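You operate a simulated robot arm through the tools that you are given. There is no shell and no other tool. Be economical: measure what you need, move in short steps, check, and stop when the job is done.

Carry out the task below with a simulated two-armed robot. There is one attempt and no reset: what you move stays moved.

Task
Move the grey plug to the yellow outlet, switching each power strip off first and on again.
Fine: no plug goes out or in while its strip is on. The other plugs stay.

Only the result counts: the job must be done as asked and must still hold three seconds after the hand-in. Knocking over, shifting, dropping, spilling or breaking anything else fails it.

Robot
Two 7-joint arms with fingered hands on one trunk that stands fixed in place. Base frame: the origin is at the foot of the trunk, x ahead of it, y to its left, z up. Readings come in mm, degrees, newtons and seconds.
The left shoulder is at [200, 135, 745], the right one opposite. Payload 4 kg a hand.
The tool frame of a hand sits at the grasp point between the pads (the TCP): z along the fingers, y along the line on which they close. The tips reach 25 mm beyond it. The gripper opens to 88 mm. The gripper's body begins 29 mm behind the TCP. The gripper is a hand of 4 fingers: y runs from the thumb to the fingers, the wrist lies at [-13, -106, -174] in the tool frame, and closing takes about 1.5 s.
Orientation is that of the tool frame in the base frame, as [roll, pitch, yaw] about the fixed x, y, z axes, in that order (R = Rz(yaw) Ry(pitch) Rx(roll)). With the fingers straight down and the wrist toward the robot, the tool's x, y and z point along [0, 1, 0], [1, 0, 0] and [0, 0, -1] of the base frame.

Tools
- The arms move only by the tool servo_tool. It takes "left_commands", "right_commands" or both (then of equal length, played together; a hand with none holds still); each is a list of rows, each a list of 7 numbers: the shift along the tool's x, y, z in m, then the turn, a rotation vector about the tool's x, y, z in degrees, then the opening, from 0 (shut) to 1 (fully open). In form: [[dx, dy, dz, wx, wy, wz, claw], ...]. A call has 1 to 12 rows; each row is the pose to reach, as a shift and turn from the pose commanded when the call began, along the tool's axes at that moment. Rows are played at 5 a second. More than 50 mm and 8.6 degrees between two rows, or a gripper value outside its range, and nothing of the call is played. A pose out of reach is approached as far as the arm can. The call stops where the force on the tool passes 40 N (or 10 N more than at its start, if that is more) or the arm is blocked; 0.2 s more then pass. The fingers move at their own pace (about 153 mm/s each) and stop on an object; they squeeze with about 30 N. The grip force told is the motor's: it shows also when the fingers shut on nothing. Time passes only in rows, and 0.2 s behind the last, so rows that repeat a pose let the fingers close. It gives the time, the measured TCP pose, the force on the tool (base axes), the opening and the grip force at its end, in the units of the frame above (readings bear some noise), with the torque about the TCP (base axes, N m) and any sound that the robot's microphone picked up.
- Cameras (640 x 400 px; columns grow to the right, rows downward): "scene" is now at [134.3, -48.8, 1356.9]; the picture's right is [-0.60, -0.80, 0.00], its down [-0.61, 0.45, -0.66] and it looks along [0.53, -0.39, -0.75] (base axes); focal length 293 px, centre (320, 200). "left" rides on the left gripper at [-64, -83, -98] in its tool frame; the picture's right is [-0.62, -0.37, 0.69], its down [0.71, -0.63, 0.30] and it looks along [0.32, 0.68, 0.65] (tool axes); focal length 265 px, centre (320, 200). "right" rides on the right gripper at [64, -83, -98] in its tool frame; the picture's right is [-0.62, 0.37, -0.69], its down [-0.71, -0.63, 0.30] and it looks along [-0.32, 0.68, 0.65] (tool axes); focal length 265 px, centre (320, 200). There is no depth. A picture from a camera that has moved, and an enlarged one, comes with that camera's place and axes in the base frame and with its lens. The place of the scene camera against the robot may be out by one fixed shift of up to 25 mm in any direction.
- camera(camera): a new picture of that camera. It takes no simulated time.
- move_column(by): slides the trunk up (or, below 0, down) by that many mm; the arms and the scene camera ride with it, the base frame stays. It gives what a move gives, with no picture.
- preshape(shape, hand): the hand has 4 fingers and takes this shape, open, in about a second: jaw (thumb against the fingers, like two jaws); tri (thumb and two fingers); tip (a fingertip pinch); poke (one finger out to press); point (the index stretched); flat (the hand flat); cup (the hand cupped); fist (a fist). The gripper value then closes the fingers along that shape, each until it touches; the sizes above hold for jaw. It gives what a move gives, with no picture.
- pan_tilt(pan, tilt): turns the head with the scene camera to pan (to the left, within 97 degrees either way) and tilt (down, from -29 to 69), counted from straight ahead of the robot. It gives what a move gives.
- zoom(camera, box): a new picture of the part [left, top, right, bottom] of that camera's present view, enlarged. It takes no simulated time.
- close_job(): hands the job in; it is judged then, once.

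Work in short steps. Places have to be worked out from the pictures, the camera data and where the tool is seen: move nearer, look again, correct. Check each grasp and each placing, and mend what went wrong. You have 120 turns and 74 pictures in all, those below and enlarged ones among them. Open the grippers and draw the arms clear of the work before you hand the job in, unless the task says otherwise; then end with one line.

The tools are called after "Call:" as a command line: name --argument value ..., lists and objects as JSON in quotes. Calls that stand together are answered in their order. servo_tool: Moves the arms, as the interface text tells. Its arguments: {"type":"object","properties":{"left_commands":{"type":"array","items":{"type":"array","items":{"type":"number"}}},"right_commands":{"type":"array","items":{"type":"array","items":{"type":"number"}}}},"required":[]} The other tools are called the same way: move_column (by) slides the trunk up or down; preshape (shape, hand) gives the hand a shape; pan_tilt (pan, tilt) turns the head that bears the scene camera; camera (camera) takes a picture; zoom (camera, box) takes an enlarged picture of a part of a camera's view; close_job () hands the job in.

At the start:

```text
t: 0.0
left_ee_pos: [613.7, -42.8, 984.5]
left_tcp_rot: [-179.9, 0.0, 90.0]
left_wrist_force: [-0.4, 0.2, 0.1]
left_ft_torque: [0.01, 0.07, 0.01]
left_opening: 87.5
left_grasp_force: 0.1
left_shape: jaw
right_ee_pos: [344.6, -413.1, 895.2]
right_tcp_rot: [180.0, 0.1, 90.0]
right_wrist_force: [-0.6, -0.3, 0.2]
right_ft_torque: [0.02, 0.0, -0.02]
right_opening: 87.4
right_grasp_force: 0.1
right_shape: jaw
trunk travel left (down, up): [-350.0, 420.0]
head pan, tilt: [-36.5, 49.0]
```

scene: 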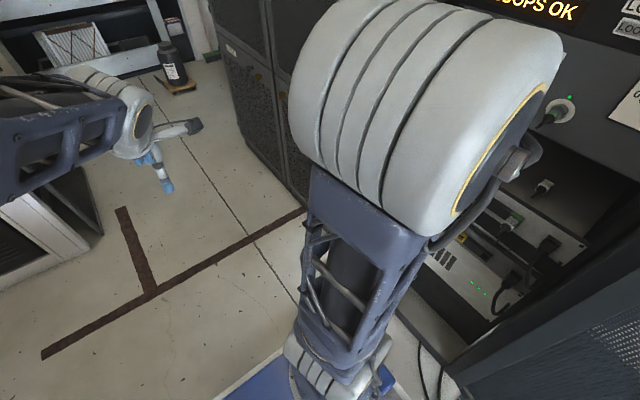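
right: 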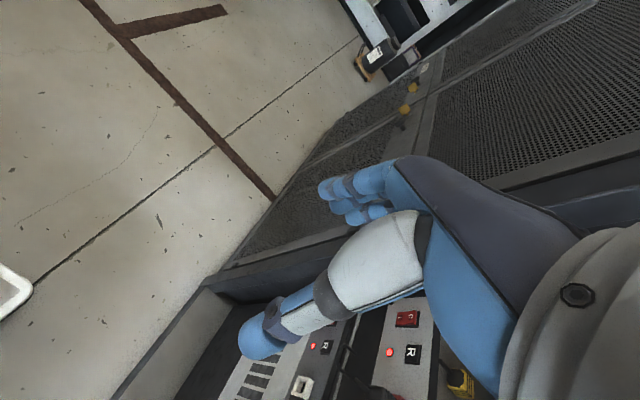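
left: 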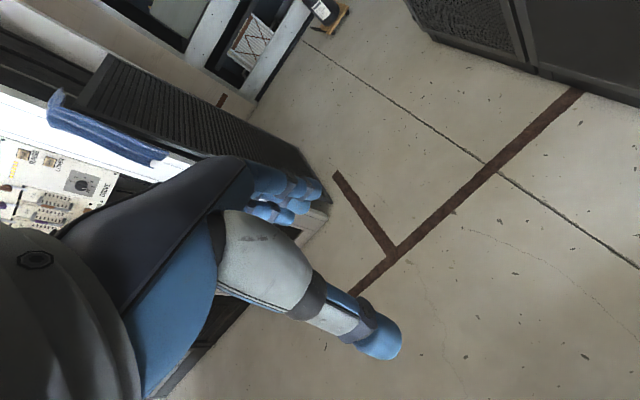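

The left arm blocks the scene view; the right-hand camera hints at strips with red switches to the right of the robot. I turn the head further right to look.

Call:
pan_tilt --pan -75 --tilt 50

Call:
camera --camera "scene"

```text
t: 1.1
left_ee_pos: [612.3, -43.6, 985.4]
left_tcp_rot: [180.0, 0.0, 90.0]
left_wrist_force: [0.4, 0.2, -0.2]
left_ft_torque: [-0.01, -0.02, -0.01]
left_opening: 87.5
left_grasp_force: 0.1
left_shape: jaw
right_ee_pos: [344.5, -411.8, 894.4]
right_tcp_rot: [180.0, 0.0, 89.9]
right_wrist_force: [0.8, 0.4, 0.7]
right_ft_torque: [0.0, 0.01, 0.01]
right_opening: 87.5
right_grasp_force: 0.1
right_shape: jaw
trunk travel left (down, up): [-350.0, 420.0]
head pan, tilt: [-75.0, 50.0]
```

```text
70 pictures are left
camera scene: at [91.7, -76.8, 1355.6], right [-0.97, -0.26, 0.0], down [-0.2, 0.74, -0.64], along [0.17, -0.62, -0.77], focal length 293 px, centre (320, 200)
```

scene: 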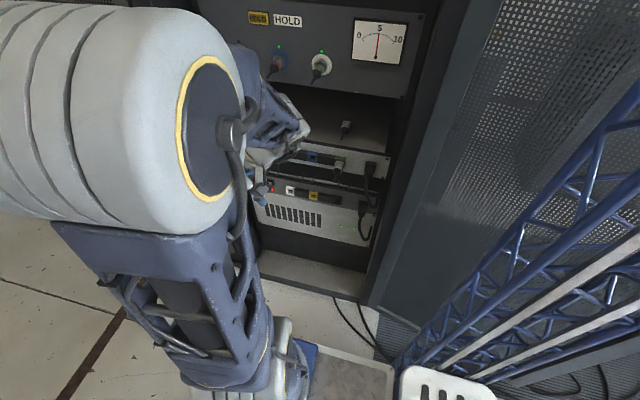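

I enlarge the rack area to make out the strips, and take the right-hand view too.

Call:
zoom --camera "scene" --box '[230, 80, 410, 260]'

Call:
zoom --camera "right" --box '[200, 280, 520, 400]'

```text
2.22 times, centred on (320, 170) of scene
camera zoom: at [91.7, -76.8, 1355.6], right [-0.97, -0.26, 0.0], down [-0.2, 0.74, -0.64], along [0.17, -0.62, -0.77], focal length 651 px, centre (320, 267)
```

zoom: 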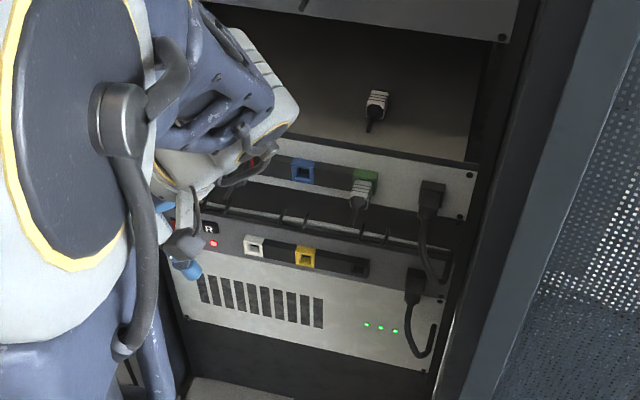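

```text
2.00 times, centred on (360, 340) of right
camera zoom: at [260.9, -348.6, 992.9], right [0.37, -0.62, 0.69], down [-0.63, -0.71, -0.3], along [0.68, -0.32, -0.65], focal length 531 px, centre (240, -80)
```

zoom: 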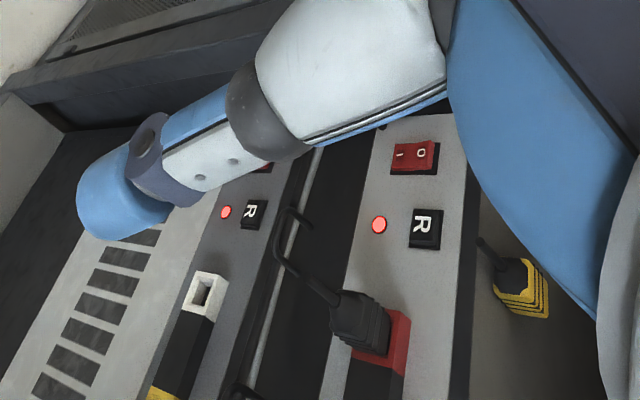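

The strips are vertical panels facing the robot (+y), roughly at y≈-635, z≈670 (lower) and ≈740 (upper). I begin turning the right hand to point at the panels (wrist above) so that its camera looks down on them.

Call:
servo_tool --right_commands '[[0, 0, 0, 4.3, -4.3, -4.3, 1], [0, 0, 0, 8.6, -8.6, -8.6, 1], [0, 0, 0, 12.9, -12.9, -12.9, 1], [0, 0, 0, 17.2, -17.2, -17.2, 1], [-0.01, 0, 0, 21.5, -21.5, -21.5, 1], [-0.02, 0, 0, 25.8, -25.8, -25.8, 1], [-0.03, 0, 0, 30.1, -30.1, -30.1, 1], [-0.04, 0, 0, 34.6, -34.6, -34.6, 1]]'

Call:
camera --camera "scene"

```text
t: 2.9
left_ee_pos: [612.3, -42.7, 984.8]
left_tcp_rot: [-179.9, 0.0, 90.1]
left_wrist_force: [0.4, -0.4, 0.6]
left_ft_torque: [0.01, 0.0, -0.01]
left_opening: 87.3
left_grasp_force: 0.0
left_shape: jaw
right_ee_pos: [343.9, -452.0, 895.7]
right_tcp_rot: [-134.9, 19.6, 135.1]
right_wrist_force: [0.4, -0.7, -0.3]
right_ft_torque: [0.02, -0.01, -0.02]
right_opening: 87.6
right_grasp_force: 0.1
right_shape: jaw
trunk travel left (down, up): [-350.0, 420.0]
head pan, tilt: [-75.0, 50.0]
```

```text
67 pictures are left
camera scene: at [91.6, -76.8, 1355.6], right [-0.97, -0.26, 0.0], down [-0.2, 0.74, -0.64], along [0.17, -0.62, -0.77], focal length 293 px, centre (320, 200)
```

scene: 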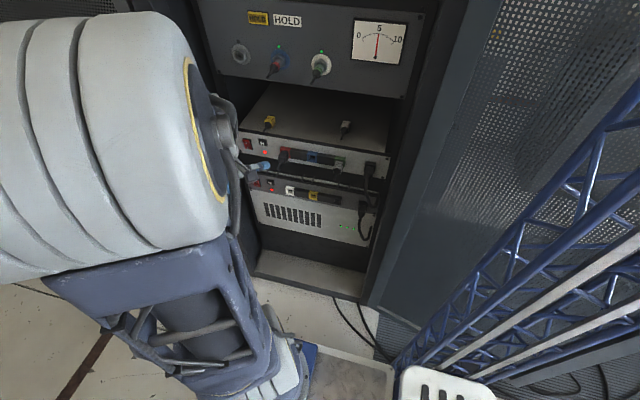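

The arm has cleared the view. I enlarge the strips.

Call:
zoom --camera "scene" --box '[235, 110, 395, 210]'

Call:
camera --camera "right"

```text
4.00 times, centred on (315, 160) of scene
camera zoom: at [91.6, -76.8, 1355.6], right [-0.97, -0.26, 0.0], down [-0.2, 0.74, -0.64], along [0.17, -0.62, -0.77], focal length 1171 px, centre (340, 360)
```

zoom: 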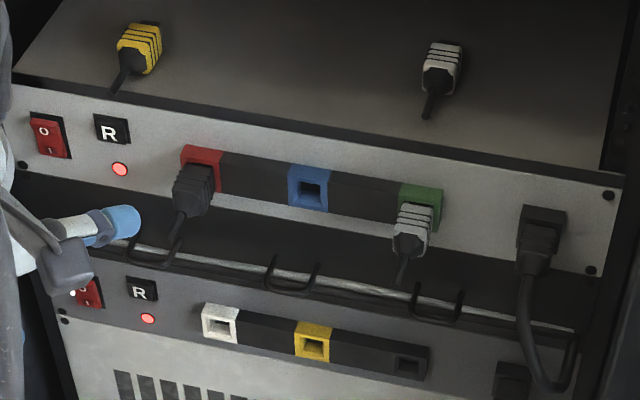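

```text
65 pictures are left
camera right: at [278.7, -371.3, 994.0], right [0.89, 0.17, 0.42], down [-0.04, -0.89, 0.46], along [0.45, -0.42, -0.78], focal length 265 px, centre (320, 200)
```

right: 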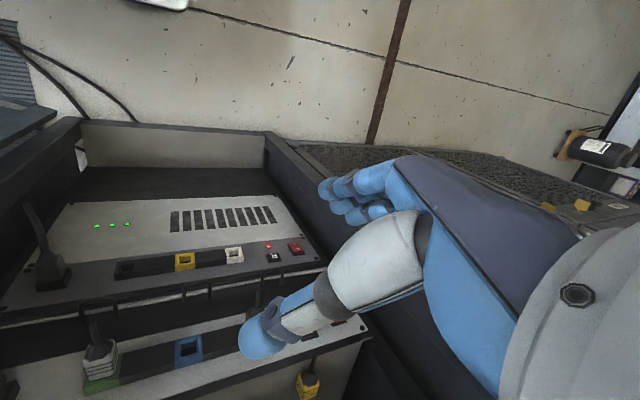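

The layout is clear: the upper strip holds the grey plug in green, the lower one has the yellow outlet free, both LEDs lit. I finish the wrist rotation.

Call:
servo_tool --right_commands '[[0, 0, 0, 4.3, -4.3, -4.3, 1], [0, 0, 0, 8.6, -8.6, -8.6, 1], [0, 0, 0, 12.9, -12.9, -12.9, 1], [0, 0, 0, 17.2, -17.2, -17.2, 1], [0, 0, 0, 21.5, -21.5, -21.5, 1], [0, 0, 0, 25.8, -25.8, -25.8, 1], [0, 0, 0, 30.1, -30.1, -30.1, 1], [0, 0, 0, 34.6, -34.6, -34.6, 1]]'

Call:
camera --camera "scene"

Call:
camera --camera "right"

```text
t: 4.7
left_ee_pos: [613.0, -42.8, 984.2]
left_tcp_rot: [-180.0, 0.0, 90.0]
left_wrist_force: [-0.8, -1.6, -0.7]
left_ft_torque: [0.01, 0.04, 0.04]
left_opening: 87.6
left_grasp_force: 0.1
left_shape: jaw
right_ee_pos: [363.3, -471.0, 909.7]
right_tcp_rot: [-90.1, 0.0, 180.0]
right_wrist_force: [0.6, -0.4, 0.5]
right_ft_torque: [0.0, 0.0, -0.03]
right_opening: 87.9
right_grasp_force: 0.1
right_shape: jaw
right hand out of reach, approached as far as the arm can: row 7, 8
trunk travel left (down, up): [-350.0, 420.0]
head pan, tilt: [-75.0, 50.0]
```

```text
64 pictures are left
camera scene: at [91.6, -76.8, 1355.6], right [-0.97, -0.26, 0.0], down [-0.2, 0.74, -0.64], along [0.17, -0.62, -0.77], focal length 293 px, centre (320, 200)
```

scene: 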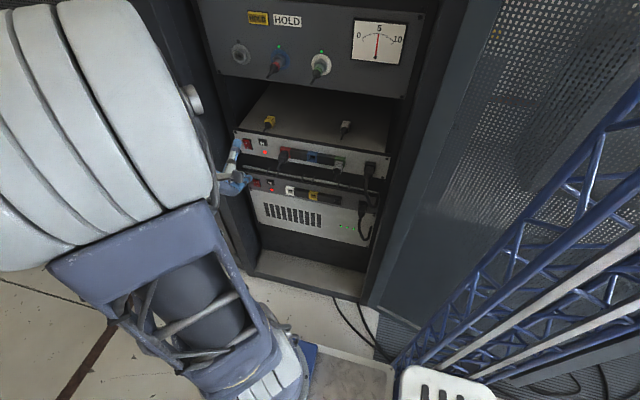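

```text
63 pictures are left
camera right: at [299.8, -372.9, 992.1], right [0.62, 0.69, -0.37], down [0.71, -0.31, 0.63], along [0.32, -0.65, -0.68], focal length 265 px, centre (320, 200)
```

right: 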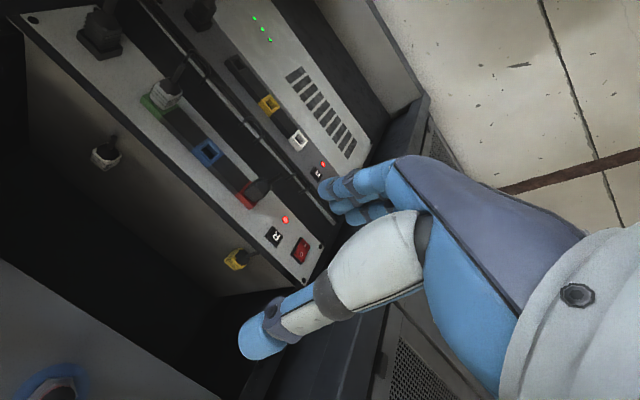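

The hand now points at the panels (tool x=-X, y=-Z, z=-Y). I estimate panel y≈-660, upper switch ≈(453, 791), lower ≈(453, 640). I lower the hand a bit and shape it to poke.

Call:
servo_tool --right_commands '[[-0.015, 0.02, 0.01, 0, 0, 0, 1], [-0.03, 0.04, 0.02, 0, 0, 0, 1], [-0.045, 0.06, 0.03, 0, 0, 0, 1], [-0.06, 0.08, 0.03, 0, 0, 0, 1]]'

Call:
preshape --hand "right" --shape "poke"

Call:
camera --camera "right"

Call:
camera --camera "scene"

```text
t: 5.7
left_ee_pos: [613.3, -43.8, 985.3]
left_tcp_rot: [180.0, 0.0, 90.0]
left_wrist_force: [0.2, 0.2, 0.1]
left_ft_torque: [-0.03, -0.01, -0.04]
left_opening: 87.4
left_grasp_force: 0.0
left_shape: jaw
right_ee_pos: [423.8, -498.1, 831.7]
right_tcp_rot: [-90.1, 0.1, 180.0]
right_wrist_force: [-0.5, 0.0, -1.8]
right_ft_torque: [0.02, 0.01, -0.03]
right_opening: 87.6
right_grasp_force: 0.0
right_shape: jaw
trunk travel left (down, up): [-350.0, 420.0]
head pan, tilt: [-75.0, 50.0]
```

```text
t: 6.5
left_ee_pos: [613.2, -42.7, 984.7]
left_tcp_rot: [180.0, 0.1, 90.0]
left_wrist_force: [-0.3, -0.2, 0.4]
left_ft_torque: [-0.01, -0.01, -0.02]
left_opening: 87.8
left_grasp_force: 0.0
left_shape: jaw
right_ee_pos: [425.6, -497.5, 831.6]
right_tcp_rot: [-90.1, 0.1, -179.9]
right_wrist_force: [0.1, 0.4, 0.4]
right_ft_torque: [0.01, 0.01, 0.03]
right_opening: 0.2
right_grasp_force: 0.0
right_shape: poke
trunk travel left (down, up): [-350.0, 420.0]
head pan, tilt: [-75.0, 50.0]
```

```text
62 pictures are left
camera right: at [360.9, -400.1, 914.6], right [0.62, 0.69, -0.37], down [0.71, -0.31, 0.63], along [0.32, -0.65, -0.68], focal length 265 px, centre (320, 200)
```

right: 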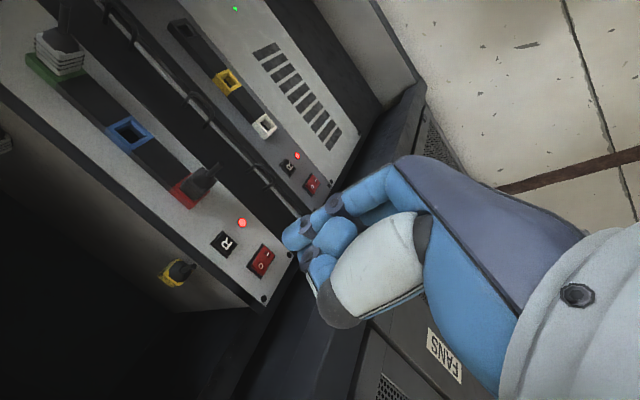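

```text
61 pictures are left
camera scene: at [91.7, -76.8, 1355.6], right [-0.97, -0.26, 0.0], down [-0.2, 0.74, -0.64], along [0.17, -0.62, -0.77], focal length 293 px, centre (320, 200)
```

scene: 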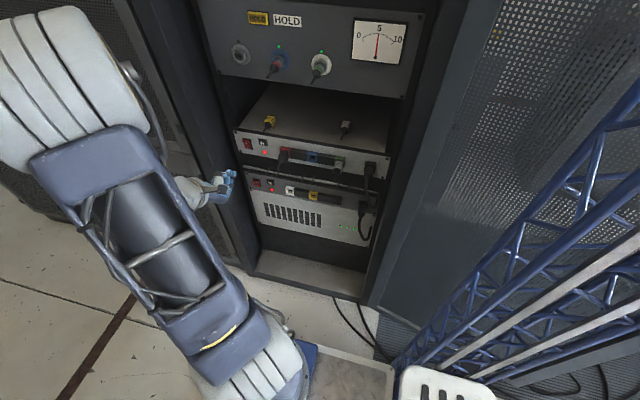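

Two hand-camera views triangulate well: panel y≈-712; upper switch (484, 753), upper LED (429, 733), blue (272, 750), yellow (271, 568), lower switch (484, 575). I zoom in on the poking finger and the switches.

Call:
zoom --camera "right" --box '[200, 130, 400, 330]'

Call:
zoom --camera "scene" --box '[160, 120, 300, 220]'

```text
2.00 times, centred on (300, 230) of right
camera zoom: at [360.9, -400.1, 914.6], right [0.62, 0.69, -0.37], down [0.71, -0.31, 0.63], along [0.32, -0.65, -0.68], focal length 531 px, centre (360, 140)
```

zoom: 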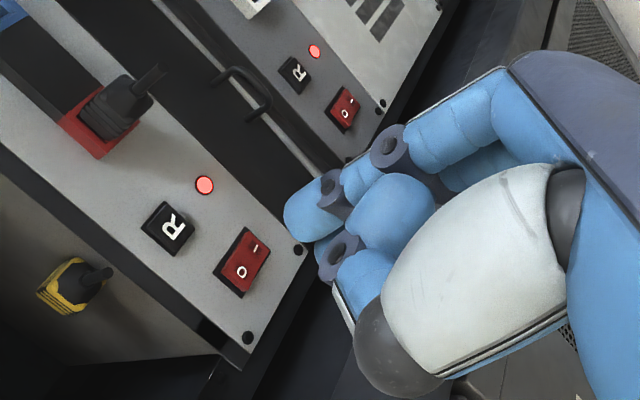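

```text
4.00 times, centred on (230, 170) of scene
camera zoom: at [91.7, -76.8, 1355.6], right [-0.97, -0.26, 0.0], down [-0.2, 0.74, -0.64], along [0.17, -0.62, -0.77], focal length 1171 px, centre (680, 320)
```

zoom: 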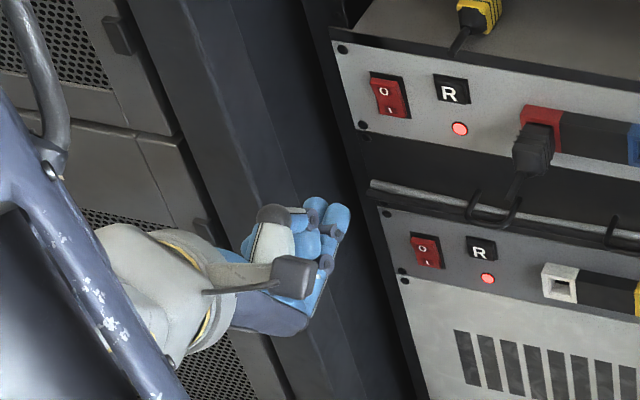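

The poke tip sits about 32 mm beyond, 10 mm below and 6 mm to -x of the TCP. I move in front of the upper switch's O half (x≈486, z≈760), stopping well short.

Call:
servo_tool --right_commands '[[-0.016, 0.015, 0.025, 0, 0, 0, 1], [-0.032, 0.03, 0.05, 0, 0, 0, 1], [-0.048, 0.045, 0.075, 0, 0, 0, 1], [-0.065, 0.06, 0.1, 0, 0, 0, 1], [-0.065, 0.06, 0.12, 0, 0, 0, 1]]'

Call:
zoom --camera "right" --box '[160, 130, 420, 390]'

Call:
zoom --camera "scene" --box '[200, 110, 300, 210]'

```text
t: 7.8
left_ee_pos: [612.4, -43.8, 985.2]
left_tcp_rot: [180.0, 0.0, 90.0]
left_wrist_force: [-0.1, 0.0, 0.3]
left_ft_torque: [0.0, 0.01, 0.0]
left_opening: 87.6
left_grasp_force: 0.0
left_shape: jaw
right_ee_pos: [488.4, -617.6, 769.4]
right_tcp_rot: [-90.1, 0.1, 179.7]
right_wrist_force: [-0.9, -0.1, -0.2]
right_ft_torque: [-0.01, 0.01, 0.05]
right_opening: 0.0
right_grasp_force: 0.1
right_shape: poke
trunk travel left (down, up): [-350.0, 420.0]
head pan, tilt: [-75.0, 50.0]
```

```text
1.54 times, centred on (290, 260) of right
camera zoom: at [424.1, -521.2, 852.5], right [0.62, 0.69, -0.37], down [0.71, -0.31, 0.63], along [0.32, -0.65, -0.68], focal length 408 px, centre (366, 108)
```

zoom: 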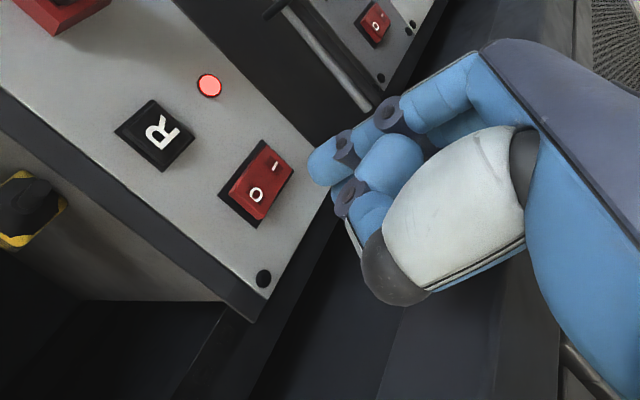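

```text
4.00 times, centred on (250, 160) of scene
camera zoom: at [91.6, -76.7, 1355.6], right [-0.97, -0.26, 0.0], down [-0.2, 0.74, -0.64], along [0.17, -0.62, -0.77], focal length 1171 px, centre (600, 360)
```

zoom: 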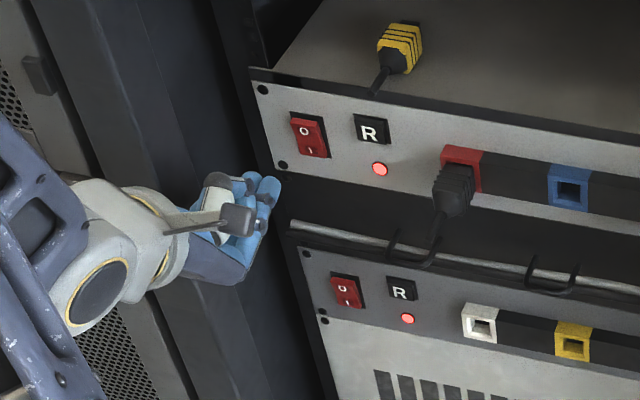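

I advance in front of the switch, stopping short again to compare the tip and rocker in close-up.

Call:
servo_tool --right_commands '[[-0.005, 0.0, 0.02, 0, 0, 0, 1], [-0.01, 0.0, 0.04, 0, 0, 0, 1]]'

Call:
zoom --camera "right" --box '[180, 130, 380, 330]'

Call:
zoom --camera "scene" --box '[220, 120, 280, 180]'

```text
t: 8.3
left_ee_pos: [613.3, -42.6, 985.9]
left_tcp_rot: [-179.9, 0.0, 90.0]
left_wrist_force: [0.2, 0.9, 0.6]
left_ft_torque: [-0.03, -0.02, -0.01]
left_opening: 87.6
left_grasp_force: 0.1
left_shape: jaw
right_ee_pos: [498.2, -658.8, 767.2]
right_tcp_rot: [-90.1, 0.1, 179.9]
right_wrist_force: [-0.9, 0.7, 0.2]
right_ft_torque: [-0.01, 0.01, 0.01]
right_opening: 0.0
right_grasp_force: 0.0
right_shape: poke
trunk travel left (down, up): [-350.0, 420.0]
head pan, tilt: [-75.0, 50.0]
```

```text
2.00 times, centred on (280, 230) of right
camera zoom: at [434.5, -560.6, 850.2], right [0.62, 0.69, -0.37], down [0.71, -0.31, 0.63], along [0.32, -0.65, -0.68], focal length 531 px, centre (400, 140)
```

zoom: 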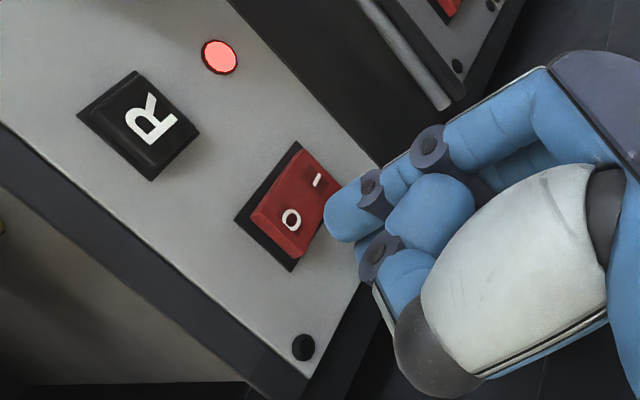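

```text
6.67 times, centred on (250, 150) of scene
camera zoom: at [91.6, -76.8, 1355.6], right [-0.97, -0.26, 0.0], down [-0.2, 0.74, -0.64], along [0.17, -0.62, -0.77], focal length 1952 px, centre (787, 533)
```

zoom: 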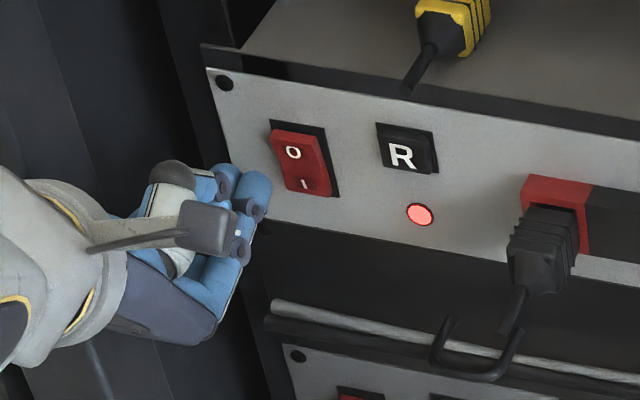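

The tip looks a little low and to the outside of the O half. I shift ~12 mm toward -x, 6 mm up and 8 mm forward, then look again.

Call:
servo_tool --right_commands '[[0.012, -0.006, 0, 0, 0, 0, 1], [0.012, -0.006, 0.008, 0, 0, 0, 1]]'

Call:
zoom --camera "right" --box '[180, 130, 380, 330]'

Call:
zoom --camera "scene" --box '[220, 120, 280, 180]'

```text
t: 8.9
left_ee_pos: [612.4, -44.1, 985.9]
left_tcp_rot: [180.0, 0.0, 90.0]
left_wrist_force: [0.5, 0.0, -0.5]
left_ft_torque: [0.03, 0.0, -0.05]
left_opening: 87.8
left_grasp_force: 0.1
left_shape: jaw
right_ee_pos: [487.6, -667.3, 773.4]
right_tcp_rot: [-90.0, 0.1, 180.0]
right_wrist_force: [-0.1, 0.7, -0.4]
right_ft_torque: [-0.03, 0.02, 0.0]
right_opening: 0.0
right_grasp_force: 0.0
right_shape: poke
trunk travel left (down, up): [-350.0, 420.0]
head pan, tilt: [-75.0, 50.0]
```

```text
2.00 times, centred on (280, 230) of right
camera zoom: at [422.6, -569.1, 856.4], right [0.62, 0.69, -0.37], down [0.71, -0.31, 0.63], along [0.32, -0.65, -0.68], focal length 531 px, centre (400, 140)
```

zoom: 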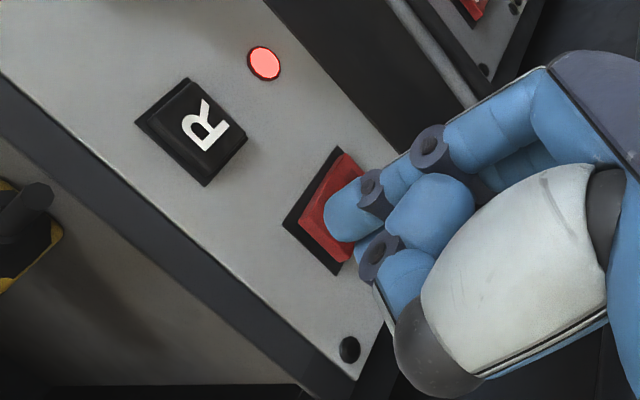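

```text
6.67 times, centred on (250, 150) of scene
camera zoom: at [91.7, -76.8, 1355.6], right [-0.97, -0.26, 0.0], down [-0.2, 0.74, -0.64], along [0.17, -0.62, -0.77], focal length 1952 px, centre (787, 533)
```

zoom: 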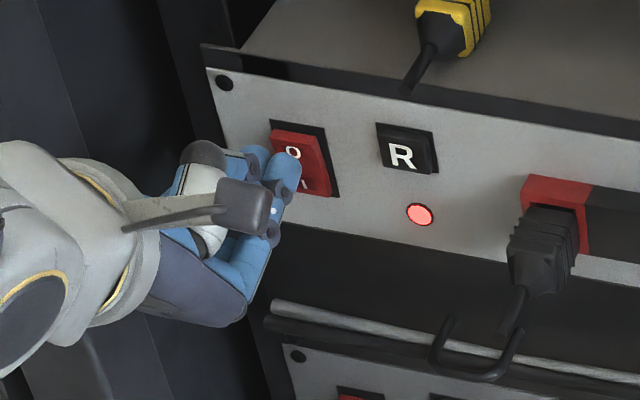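

The tip is now in line with the O half. I press forward in small steps, checking the force.

Call:
servo_tool --right_commands '[[-0.003, 0.002, 0.003, 0, 0, 0, 1], [-0.003, 0.002, 0.006, 0, 0, 0, 1], [-0.003, 0.002, 0.009, 0, 0, 0, 1], [-0.003, 0.002, 0.011, 0, 0, 0, 1], [-0.003, 0.002, 0.013, 0, 0, 0, 1], [-0.003, 0.002, 0.015, 0, 0, 0, 1], [-0.003, 0.002, 0.017, 0, 0, 0, 1]]'

Call:
zoom --camera "scene" --box '[220, 120, 280, 180]'

```text
t: 10.6
left_ee_pos: [614.1, -43.2, 984.5]
left_tcp_rot: [179.9, 0.0, 90.0]
left_wrist_force: [-0.5, 0.2, 0.3]
left_ft_torque: [0.0, 0.05, 0.01]
left_opening: 87.7
left_grasp_force: 0.0
left_shape: jaw
right_ee_pos: [490.1, -685.5, 771.9]
right_tcp_rot: [-90.0, 0.0, -180.0]
right_wrist_force: [0.1, -0.5, -1.1]
right_ft_torque: [-0.04, 0.01, -0.01]
right_opening: 0.0
right_grasp_force: 0.0
right_shape: poke
trunk travel left (down, up): [-350.0, 420.0]
head pan, tilt: [-75.0, 50.0]
```

```text
6.67 times, centred on (250, 150) of scene
camera zoom: at [91.6, -76.8, 1355.6], right [-0.97, -0.26, 0.0], down [-0.2, 0.74, -0.64], along [0.17, -0.62, -0.77], focal length 1952 px, centre (787, 533)
```

zoom: 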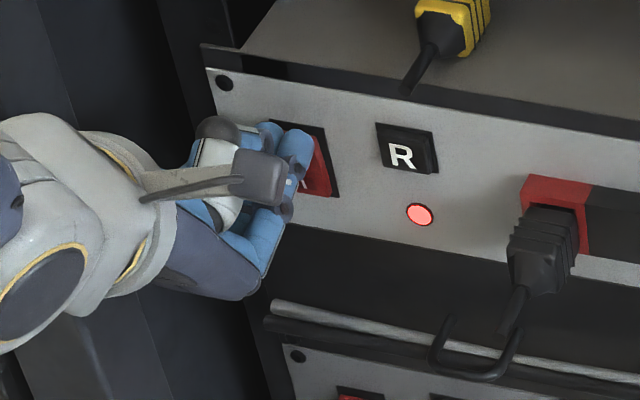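

No contact yet; I look through the hand camera before pushing further.

Call:
zoom --camera "right" --box '[200, 150, 360, 310]'

```text
2.50 times, centred on (280, 230) of right
camera zoom: at [424.7, -587.3, 855.2], right [0.62, 0.69, -0.37], down [0.71, -0.31, 0.63], along [0.32, -0.65, -0.68], focal length 664 px, centre (420, 125)
```

zoom: 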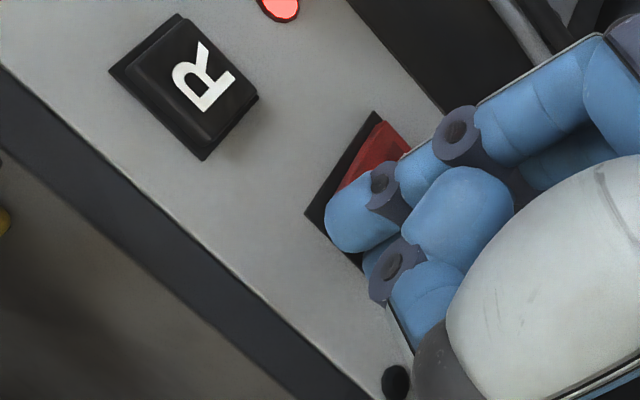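

The tip would land above the rocker; I shift 6 mm to +x and 9 mm down, then advance.

Call:
servo_tool --right_commands '[[-0.006, 0.009, -0.003, 0, 0, 0, 1], [-0.006, 0.009, 0.0, 0, 0, 0, 1], [-0.006, 0.009, 0.003, 0, 0, 0, 1], [-0.006, 0.009, 0.005, 0, 0, 0, 1], [-0.006, 0.009, 0.007, 0, 0, 0, 1], [-0.006, 0.009, 0.009, 0, 0, 0, 1]]'

Call:
zoom --camera "right" --box '[200, 150, 360, 310]'

Call:
zoom --camera "scene" --box '[220, 120, 280, 180]'

```text
t: 11.9
left_ee_pos: [613.1, -42.7, 986.7]
left_tcp_rot: [179.9, -0.1, 90.0]
left_wrist_force: [-0.4, -0.5, 0.5]
left_ft_torque: [0.04, 0.01, 0.02]
left_opening: 87.8
left_grasp_force: 0.0
left_shape: jaw
right_ee_pos: [494.6, -691.6, 762.2]
right_tcp_rot: [-90.3, 0.1, 179.8]
right_wrist_force: [-8.6, 26.1, 3.8]
right_ft_torque: [-0.03, 0.03, -0.31]
right_opening: 0.0
right_grasp_force: 0.1
right_shape: poke
trunk travel left (down, up): [-350.0, 420.0]
head pan, tilt: [-75.0, 50.0]
```

```text
2.50 times, centred on (280, 230) of right
camera zoom: at [430.6, -593.5, 844.8], right [0.62, 0.69, -0.36], down [0.71, -0.31, 0.63], along [0.32, -0.65, -0.69], focal length 664 px, centre (420, 125)
```

zoom: 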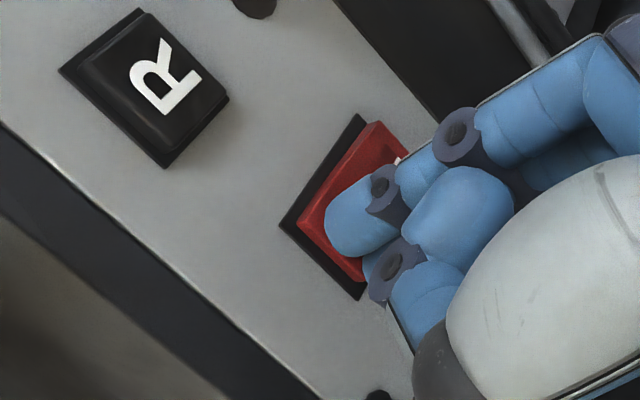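

```text
6.67 times, centred on (250, 150) of scene
camera zoom: at [91.4, -75.9, 1355.7], right [-0.97, -0.26, 0.0], down [-0.2, 0.74, -0.64], along [0.17, -0.62, -0.77], focal length 1952 px, centre (787, 533)
```

zoom: 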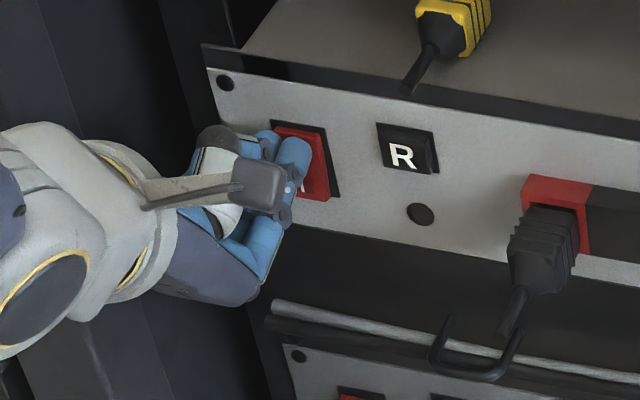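

The upper LED is out: that strip is off. I back away and lower toward the lower switch.

Call:
servo_tool --right_commands '[[0, 0, -0.03, 0, 0, 0, 1], [0, 0, -0.07, 0, 0, 0, 1], [0, 0.04, -0.07, 0, 0, 0, 1], [0, 0.08, -0.07, 0, 0, 0, 1], [0, 0.12, -0.07, 0, 0, 0, 1], [0, 0.16, -0.07, 0, 0, 0, 1], [0, 0.17, -0.04, 0, 0, 0, 1]]'

Call:
zoom --camera "right" --box '[160, 100, 380, 320]'

Call:
zoom --camera "scene" --box '[220, 120, 320, 220]'

```text
t: 13.6
left_ee_pos: [613.0, -42.6, 985.8]
left_tcp_rot: [180.0, 0.0, 90.0]
left_wrist_force: [-0.8, 0.5, -1.1]
left_ft_torque: [-0.04, 0.01, 0.01]
left_opening: 87.3
left_grasp_force: 0.0
left_shape: jaw
right_ee_pos: [495.2, -653.9, 591.4]
right_tcp_rot: [-90.2, 0.2, 179.8]
right_wrist_force: [-0.1, 0.0, 1.2]
right_ft_torque: [-0.04, 0.02, 0.03]
right_opening: 0.0
right_grasp_force: 0.1
right_shape: poke
trunk travel left (down, up): [-350.0, 420.0]
head pan, tilt: [-75.0, 50.0]
```

```text
1.82 times, centred on (270, 210) of right
camera zoom: at [430.4, -556.1, 674.3], right [0.62, 0.69, -0.37], down [0.71, -0.31, 0.63], along [0.32, -0.65, -0.68], focal length 483 px, centre (411, 182)
```

zoom: 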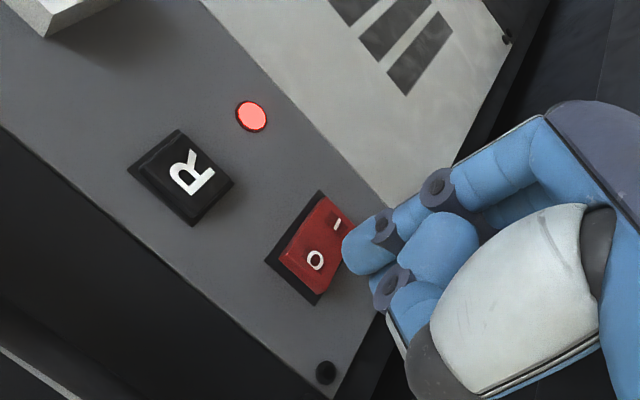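

```text
4.00 times, centred on (270, 170) of scene
camera zoom: at [91.7, -76.7, 1355.6], right [-0.97, -0.26, 0.0], down [-0.2, 0.74, -0.64], along [0.17, -0.62, -0.77], focal length 1171 px, centre (520, 320)
```

zoom: 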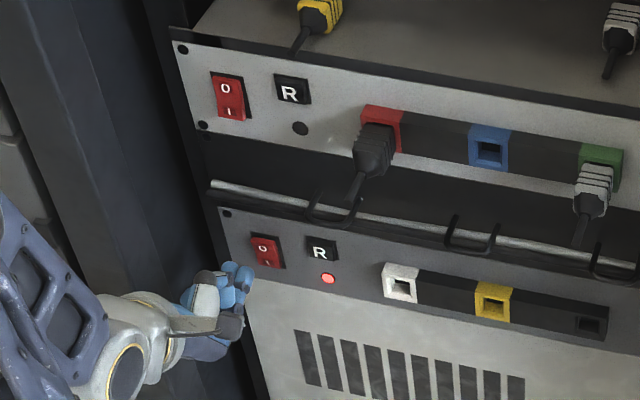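

By comparing with the earlier view, the lower O half is aligned with TCP ≈ (495, 586). I lower 5 mm and press forward.

Call:
servo_tool --right_commands '[[0, 0.005, 0.01, 0, 0, 0, 1], [0, 0.005, 0.02, 0, 0, 0, 1], [0, 0.005, 0.026, 0, 0, 0, 1], [0, 0.005, 0.029, 0, 0, 0, 1], [0, 0.005, 0.032, 0, 0, 0, 1], [0, 0.005, 0.034, 0, 0, 0, 1], [0, 0.005, 0.036, 0, 0, 0, 1], [0, 0.005, 0.038, 0, 0, 0, 1]]'

Call:
zoom --camera "scene" --box '[220, 120, 320, 220]'

```text
t: 15.3
left_ee_pos: [613.4, -43.7, 986.1]
left_tcp_rot: [-179.9, 0.0, 90.0]
left_wrist_force: [-1.2, 0.5, 0.5]
left_ft_torque: [-0.01, 0.0, 0.03]
left_opening: 87.6
left_grasp_force: 0.1
left_shape: jaw
right_ee_pos: [495.5, -690.4, 587.9]
right_tcp_rot: [-90.1, 0.0, 179.9]
right_wrist_force: [-1.9, 6.2, 1.3]
right_ft_torque: [0.02, 0.01, -0.06]
right_opening: 0.3
right_grasp_force: 0.0
right_shape: poke
trunk travel left (down, up): [-350.0, 420.0]
head pan, tilt: [-75.0, 50.0]
```

```text
4.00 times, centred on (270, 170) of scene
camera zoom: at [91.6, -76.7, 1355.6], right [-0.97, -0.26, 0.0], down [-0.2, 0.74, -0.64], along [0.17, -0.62, -0.77], focal length 1171 px, centre (520, 320)
```

zoom: 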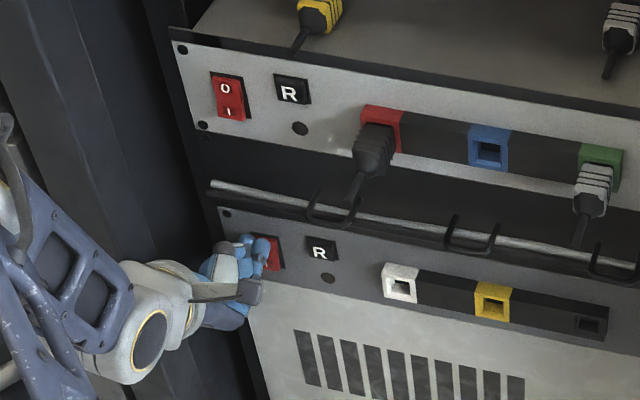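

Both LEDs are out. I retract and travel in front of the grey plug, then open the jaw.

Call:
servo_tool --right_commands '[[0, 0, -0.04, 0, 0, 0, 1], [0, 0, -0.08, 0, 0, 0, 1], [0.03, -0.02, -0.11, 0, 0, 0, 1], [0.065, -0.045, -0.12, 0, 0, 0, 1], [0.1, -0.07, -0.12, 0, 0, 0, 1], [0.135, -0.09, -0.12, 0, 0, 0, 1], [0.17, -0.11, -0.12, 0, 0, 0, 1], [0.205, -0.13, -0.12, 0, 0, 0, 1], [0.24, -0.15, -0.12, 0, 0, 0, 1], [0.275, -0.165, -0.12, 0, 0, 0, 1], [0.305, -0.172, -0.12, 0, 0, 0, 1]]'

Call:
preshape --hand "right" --shape "jaw"

Call:
camera --camera "right"

Call:
camera --camera "scene"

```text
t: 17.8
left_ee_pos: [613.4, -42.4, 985.6]
left_tcp_rot: [-179.9, 0.0, 90.0]
left_wrist_force: [-0.1, 0.0, -0.8]
left_ft_torque: [-0.02, 0.03, -0.01]
left_opening: 87.7
left_grasp_force: 0.1
left_shape: jaw
right_ee_pos: [195.9, -574.7, 759.8]
right_tcp_rot: [-90.0, 0.0, -179.9]
right_wrist_force: [1.1, -1.1, -0.3]
right_ft_torque: [-0.02, 0.02, -0.03]
right_opening: 0.0
right_grasp_force: 0.1
right_shape: poke
right hand out of reach, approached as far as the arm can: row 11
trunk travel left (down, up): [-350.0, 420.0]
head pan, tilt: [-75.0, 50.0]
```

```text
t: 18.6
left_ee_pos: [612.9, -44.1, 985.4]
left_tcp_rot: [179.9, 0.0, 89.9]
left_wrist_force: [-0.2, -0.2, -0.2]
left_ft_torque: [-0.01, 0.0, 0.03]
left_opening: 87.9
left_grasp_force: 0.0
left_shape: jaw
right_ee_pos: [194.5, -575.2, 760.4]
right_tcp_rot: [-90.2, 0.0, 179.9]
right_wrist_force: [0.7, 0.2, 0.4]
right_ft_torque: [-0.01, 0.02, 0.02]
right_opening: 88.0
right_grasp_force: 0.1
right_shape: jaw
trunk travel left (down, up): [-350.0, 420.0]
head pan, tilt: [-75.0, 50.0]
```

```text
45 pictures are left
camera right: at [130.5, -478.0, 843.7], right [0.62, 0.69, -0.37], down [0.71, -0.31, 0.63], along [0.32, -0.65, -0.69], focal length 265 px, centre (320, 200)
```

right: 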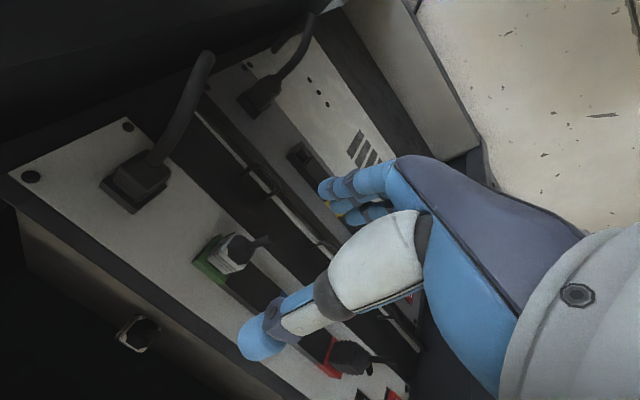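

```text
44 pictures are left
camera scene: at [91.6, -76.8, 1355.6], right [-0.97, -0.26, 0.0], down [-0.2, 0.74, -0.64], along [0.17, -0.62, -0.77], focal length 293 px, centre (320, 200)
```

scene: 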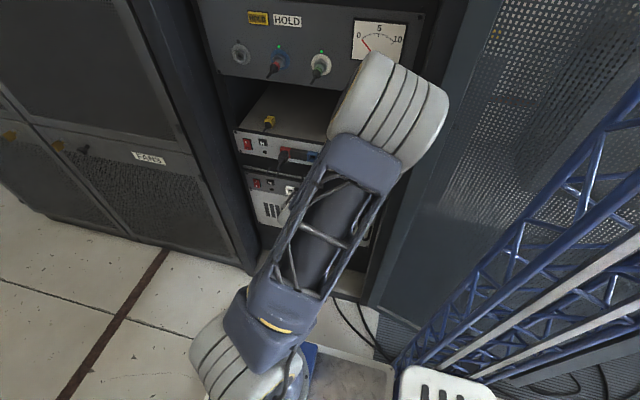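

The scene camera is now blocked by the arm; I study the grey plug with the hand camera.

Call:
zoom --camera "right" --box '[150, 180, 350, 380]'

```text
2.00 times, centred on (250, 280) of right
camera zoom: at [130.5, -478.0, 843.7], right [0.62, 0.69, -0.37], down [0.71, -0.31, 0.63], along [0.32, -0.65, -0.69], focal length 531 px, centre (460, 40)
```

zoom: 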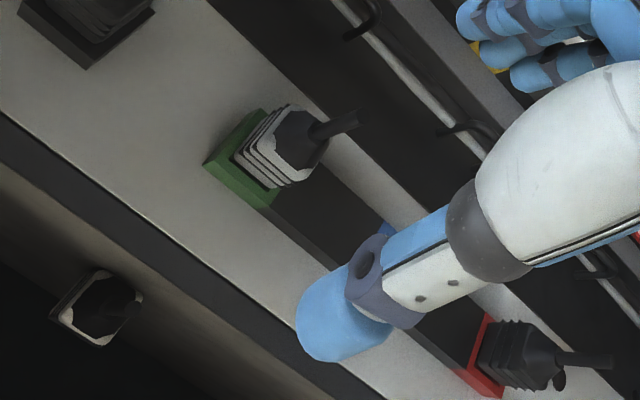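

The grey plug has a square ribbed body (~28 mm) at about (188, 745) with a cable stub pointing out and slightly down, so a straight-on grasp would jam the stub on the palm. I re-orient the hand to come in 45° from above, closing along x.

Call:
servo_tool --right_commands '[[0, -0.003, 0, -2.93, 2.93, 7.07, 0.7], [0, -0.006, 0, -5.87, 5.87, 14.15, 0.7], [0, -0.009, 0, -8.8, 8.8, 21.2, 0.7], [0, -0.012, 0, -11.73, 11.73, 28.3, 0.7], [0, -0.015, 0, -14.67, 14.67, 35.4, 0.7], [0, -0.018, 0, -17.6, 17.6, 42.45, 0.7], [0, -0.021, 0, -20.5, 20.5, 49.5, 0.7], [0, -0.024, 0, -23.5, 23.5, 56.6, 0.7], [0, -0.027, 0, -26.4, 26.4, 63.7, 0.7], [0, -0.03, 0, -29.3, 29.3, 70.75, 0.7], [0, -0.03, 0, -32.3, 32.3, 77.8, 0.7], [0, -0.03, 0, -35.2, 35.2, 84.9, 0.7]]'

Call:
camera --camera "right"

Call:
camera --camera "scene"

```text
t: 21.2
left_ee_pos: [613.1, -44.0, 986.0]
left_tcp_rot: [-179.9, 0.0, 90.0]
left_wrist_force: [-0.9, -1.1, -0.3]
left_ft_torque: [0.0, 0.01, 0.01]
left_opening: 87.6
left_grasp_force: 0.1
left_shape: jaw
right_ee_pos: [361.9, -667.8, 766.8]
right_tcp_rot: [-176.9, 43.4, 91.0]
right_wrist_force: [-0.5, 0.1, 0.3]
right_ft_torque: [-0.02, 0.0, 0.04]
right_opening: 61.6
right_grasp_force: 0.1
right_shape: jaw
right hand out of reach, approached as far as the arm can: row 1, 2, 3, 4, 5, 6, 7, 8, 9, 10, 11, 12
trunk travel left (down, up): [-350.0, 420.0]
head pan, tilt: [-75.0, 50.0]
```

```text
42 pictures are left
camera right: at [282.0, -552.6, 796.3], right [0.41, 0.02, 0.91], down [-0.63, -0.72, 0.3], along [0.66, -0.7, -0.28], focal length 265 px, centre (320, 200)
```

right: 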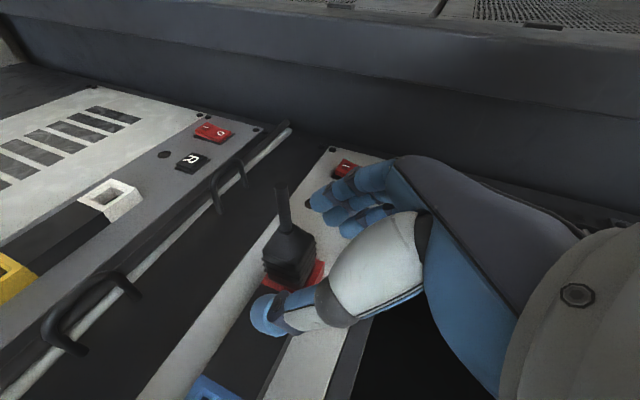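

```text
41 pictures are left
camera scene: at [91.6, -76.7, 1355.6], right [-0.97, -0.26, 0.0], down [-0.2, 0.74, -0.64], along [0.17, -0.62, -0.77], focal length 293 px, centre (320, 200)
```

scene: 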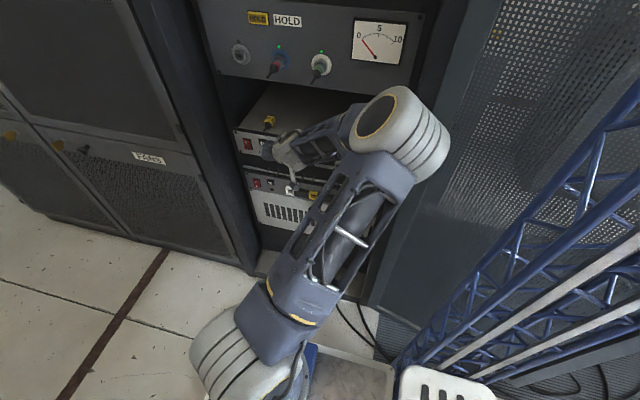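

The arm drifted to (362, -668, 767) near the black plug as the requested pose was too close in. I back out along the tool axis first, away from everything.

Call:
servo_tool --right_commands '[[0, 0, -0.02, 0, 0, 0, 0.7], [0, 0, -0.04, 0, 0, 0, 0.7], [0, 0, -0.06, 0, 0, 0, 0.7], [0, 0, -0.075, 0, 0, 0, 0.7]]'

Call:
camera --camera "right"

```text
t: 22.2
left_ee_pos: [613.4, -43.4, 985.4]
left_tcp_rot: [-180.0, 0.1, 90.0]
left_wrist_force: [0.2, 0.4, 0.5]
left_ft_torque: [0.0, -0.01, 0.0]
left_opening: 87.7
left_grasp_force: 0.0
left_shape: jaw
right_ee_pos: [382.4, -630.6, 823.1]
right_tcp_rot: [-176.3, 43.2, 91.4]
right_wrist_force: [-0.1, -0.2, 0.3]
right_ft_torque: [0.01, 0.01, 0.01]
right_opening: 61.8
right_grasp_force: 0.0
right_shape: jaw
right hand out of reach, approached as far as the arm can: row 1, 2, 3, 4
trunk travel left (down, up): [-350.0, 420.0]
head pan, tilt: [-75.0, 50.0]
```

```text
40 pictures are left
camera right: at [303.8, -515.0, 853.0], right [0.41, 0.02, 0.91], down [-0.63, -0.72, 0.3], along [0.66, -0.7, -0.28], focal length 265 px, centre (320, 200)
```

right: 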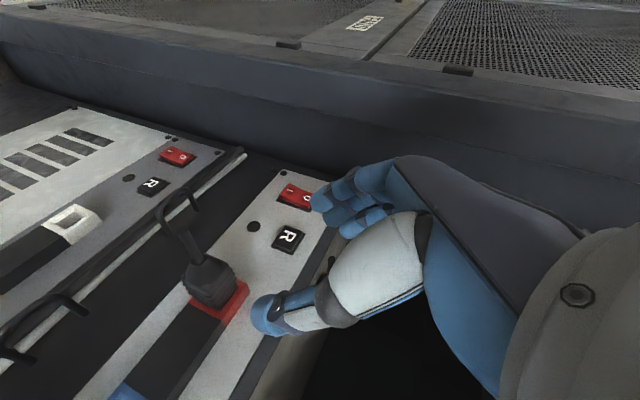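

The black plug is untouched. This orientation can't reach x≈190, so I'll return to the straight-on wrist-above pose (the stub ends about y≈-638, so gripping with TCP at y≈-666 leaves it room).

Call:
servo_tool --right_commands '[[0.01, 0.0, -0.01, 2.93, -2.93, -7.07, 0.7], [0.02, 0.0, -0.02, 5.87, -5.87, -14.15, 0.7], [0.03, 0, -0.03, 8.8, -8.8, -21.2, 0.7], [0.035, 0, -0.035, 11.73, -11.73, -28.3, 0.7], [0.035, 0, -0.035, 14.67, -14.67, -35.4, 0.7], [0.035, 0, -0.035, 17.6, -17.6, -42.45, 0.7], [0.035, 0, -0.035, 20.5, -20.5, -49.5, 0.7], [0.035, -0.01, -0.035, 23.5, -23.5, -56.6, 0.7], [0.035, -0.02, -0.035, 26.4, -26.4, -63.7, 0.7], [0.035, -0.03, -0.035, 29.3, -29.3, -70.75, 0.7], [0.035, -0.04, -0.035, 32.3, -32.3, -77.8, 0.7], [0.035, -0.05, -0.035, 35.2, -35.2, -84.9, 0.7]]'

```text
t: 24.9
left_ee_pos: [613.7, -42.4, 985.0]
left_tcp_rot: [179.9, 0.0, 90.0]
left_wrist_force: [0.8, 0.7, 0.0]
left_ft_torque: [-0.01, -0.02, -0.01]
left_opening: 87.5
left_grasp_force: 0.0
left_shape: jaw
right_ee_pos: [336.1, -578.7, 826.4]
right_tcp_rot: [-91.4, -2.5, 179.1]
right_wrist_force: [0.2, 0.6, -0.5]
right_ft_torque: [0.03, 0.08, 0.02]
right_opening: 61.6
right_grasp_force: 0.0
right_shape: jaw
trunk travel left (down, up): [-350.0, 420.0]
head pan, tilt: [-75.0, 50.0]
```

Nearly straight again. I correct the small tilt and move in front of the grey plug at (188, -600, 748).

Call:
servo_tool --right_commands '[[0.03, 0.01, 0.0, 0.4, -0.3, 0.8, 0.7], [0.06, 0.025, 0.005, 0.8, -0.5, 1.6, 0.7], [0.09, 0.045, 0.01, 1.4, -0.9, 2.5, 0.7], [0.12, 0.065, 0.015, 1.4, -0.9, 2.5, 0.7], [0.148, 0.078, 0.021, 1.4, -0.9, 2.5, 0.7]]'

Call:
zoom --camera "right" --box '[140, 100, 400, 360]'

```text
t: 26.1
left_ee_pos: [612.7, -41.3, 985.4]
left_tcp_rot: [-180.0, 0.1, 90.0]
left_wrist_force: [-0.2, 0.3, 0.4]
left_ft_torque: [0.02, 0.02, 0.04]
left_opening: 87.3
left_grasp_force: 0.2
left_shape: jaw
right_ee_pos: [190.3, -596.3, 755.3]
right_tcp_rot: [-90.2, -0.1, 179.7]
right_wrist_force: [-0.5, 0.7, -0.8]
right_ft_torque: [0.01, 0.0, -0.03]
right_opening: 61.9
right_grasp_force: 0.1
right_shape: jaw
trunk travel left (down, up): [-350.0, 420.0]
head pan, tilt: [-75.0, 50.0]
```

```text
1.54 times, centred on (270, 230) of right
camera zoom: at [125.8, -499.0, 838.5], right [0.62, 0.69, -0.37], down [0.71, -0.31, 0.63], along [0.32, -0.65, -0.69], focal length 408 px, centre (397, 154)
```

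zoom: 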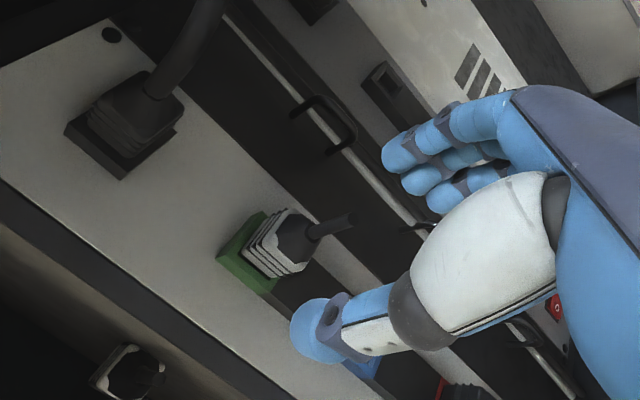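

Reached in front of the plug; I judge its axis at (188, 747). I align and advance most of the way with the fingers open around it.

Call:
servo_tool --right_commands '[[0.002, 0.008, 0.0, 0, 0, 0, 0.7], [0.002, 0.008, 0.015, 0, 0, 0, 0.7], [0.002, 0.008, 0.03, 0, 0, 0, 0.7], [0.002, 0.008, 0.045, 0, 0, 0, 0.7]]'

Call:
zoom --camera "right" --box '[180, 130, 380, 330]'

```text
t: 27.1
left_ee_pos: [613.7, -43.0, 985.2]
left_tcp_rot: [180.0, -0.1, 90.0]
left_wrist_force: [-0.1, 0.6, 0.0]
left_ft_torque: [0.01, 0.0, 0.01]
left_opening: 87.4
left_grasp_force: 0.1
left_shape: jaw
right_ee_pos: [183.9, -642.2, 747.5]
right_tcp_rot: [-90.0, 0.0, 179.8]
right_wrist_force: [0.1, 0.7, 0.9]
right_ft_torque: [-0.01, 0.01, -0.03]
right_opening: 61.9
right_grasp_force: 0.0
right_shape: jaw
right hand out of reach, approached as far as the arm can: row 1
trunk travel left (down, up): [-350.0, 420.0]
head pan, tilt: [-75.0, 50.0]
```

```text
2.00 times, centred on (280, 230) of right
camera zoom: at [119.7, -544.2, 829.7], right [0.62, 0.69, -0.37], down [0.71, -0.31, 0.63], along [0.32, -0.65, -0.68], focal length 531 px, centre (400, 140)
```

zoom: 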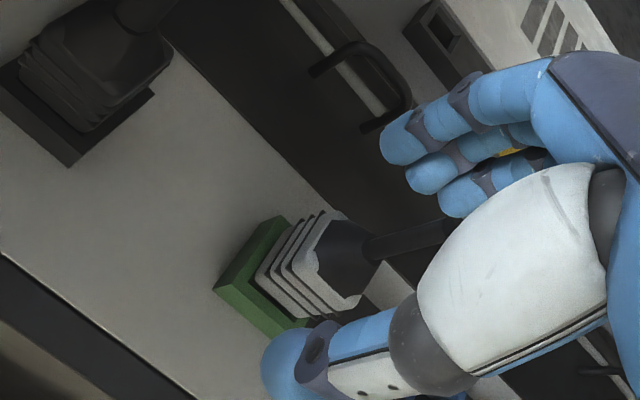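

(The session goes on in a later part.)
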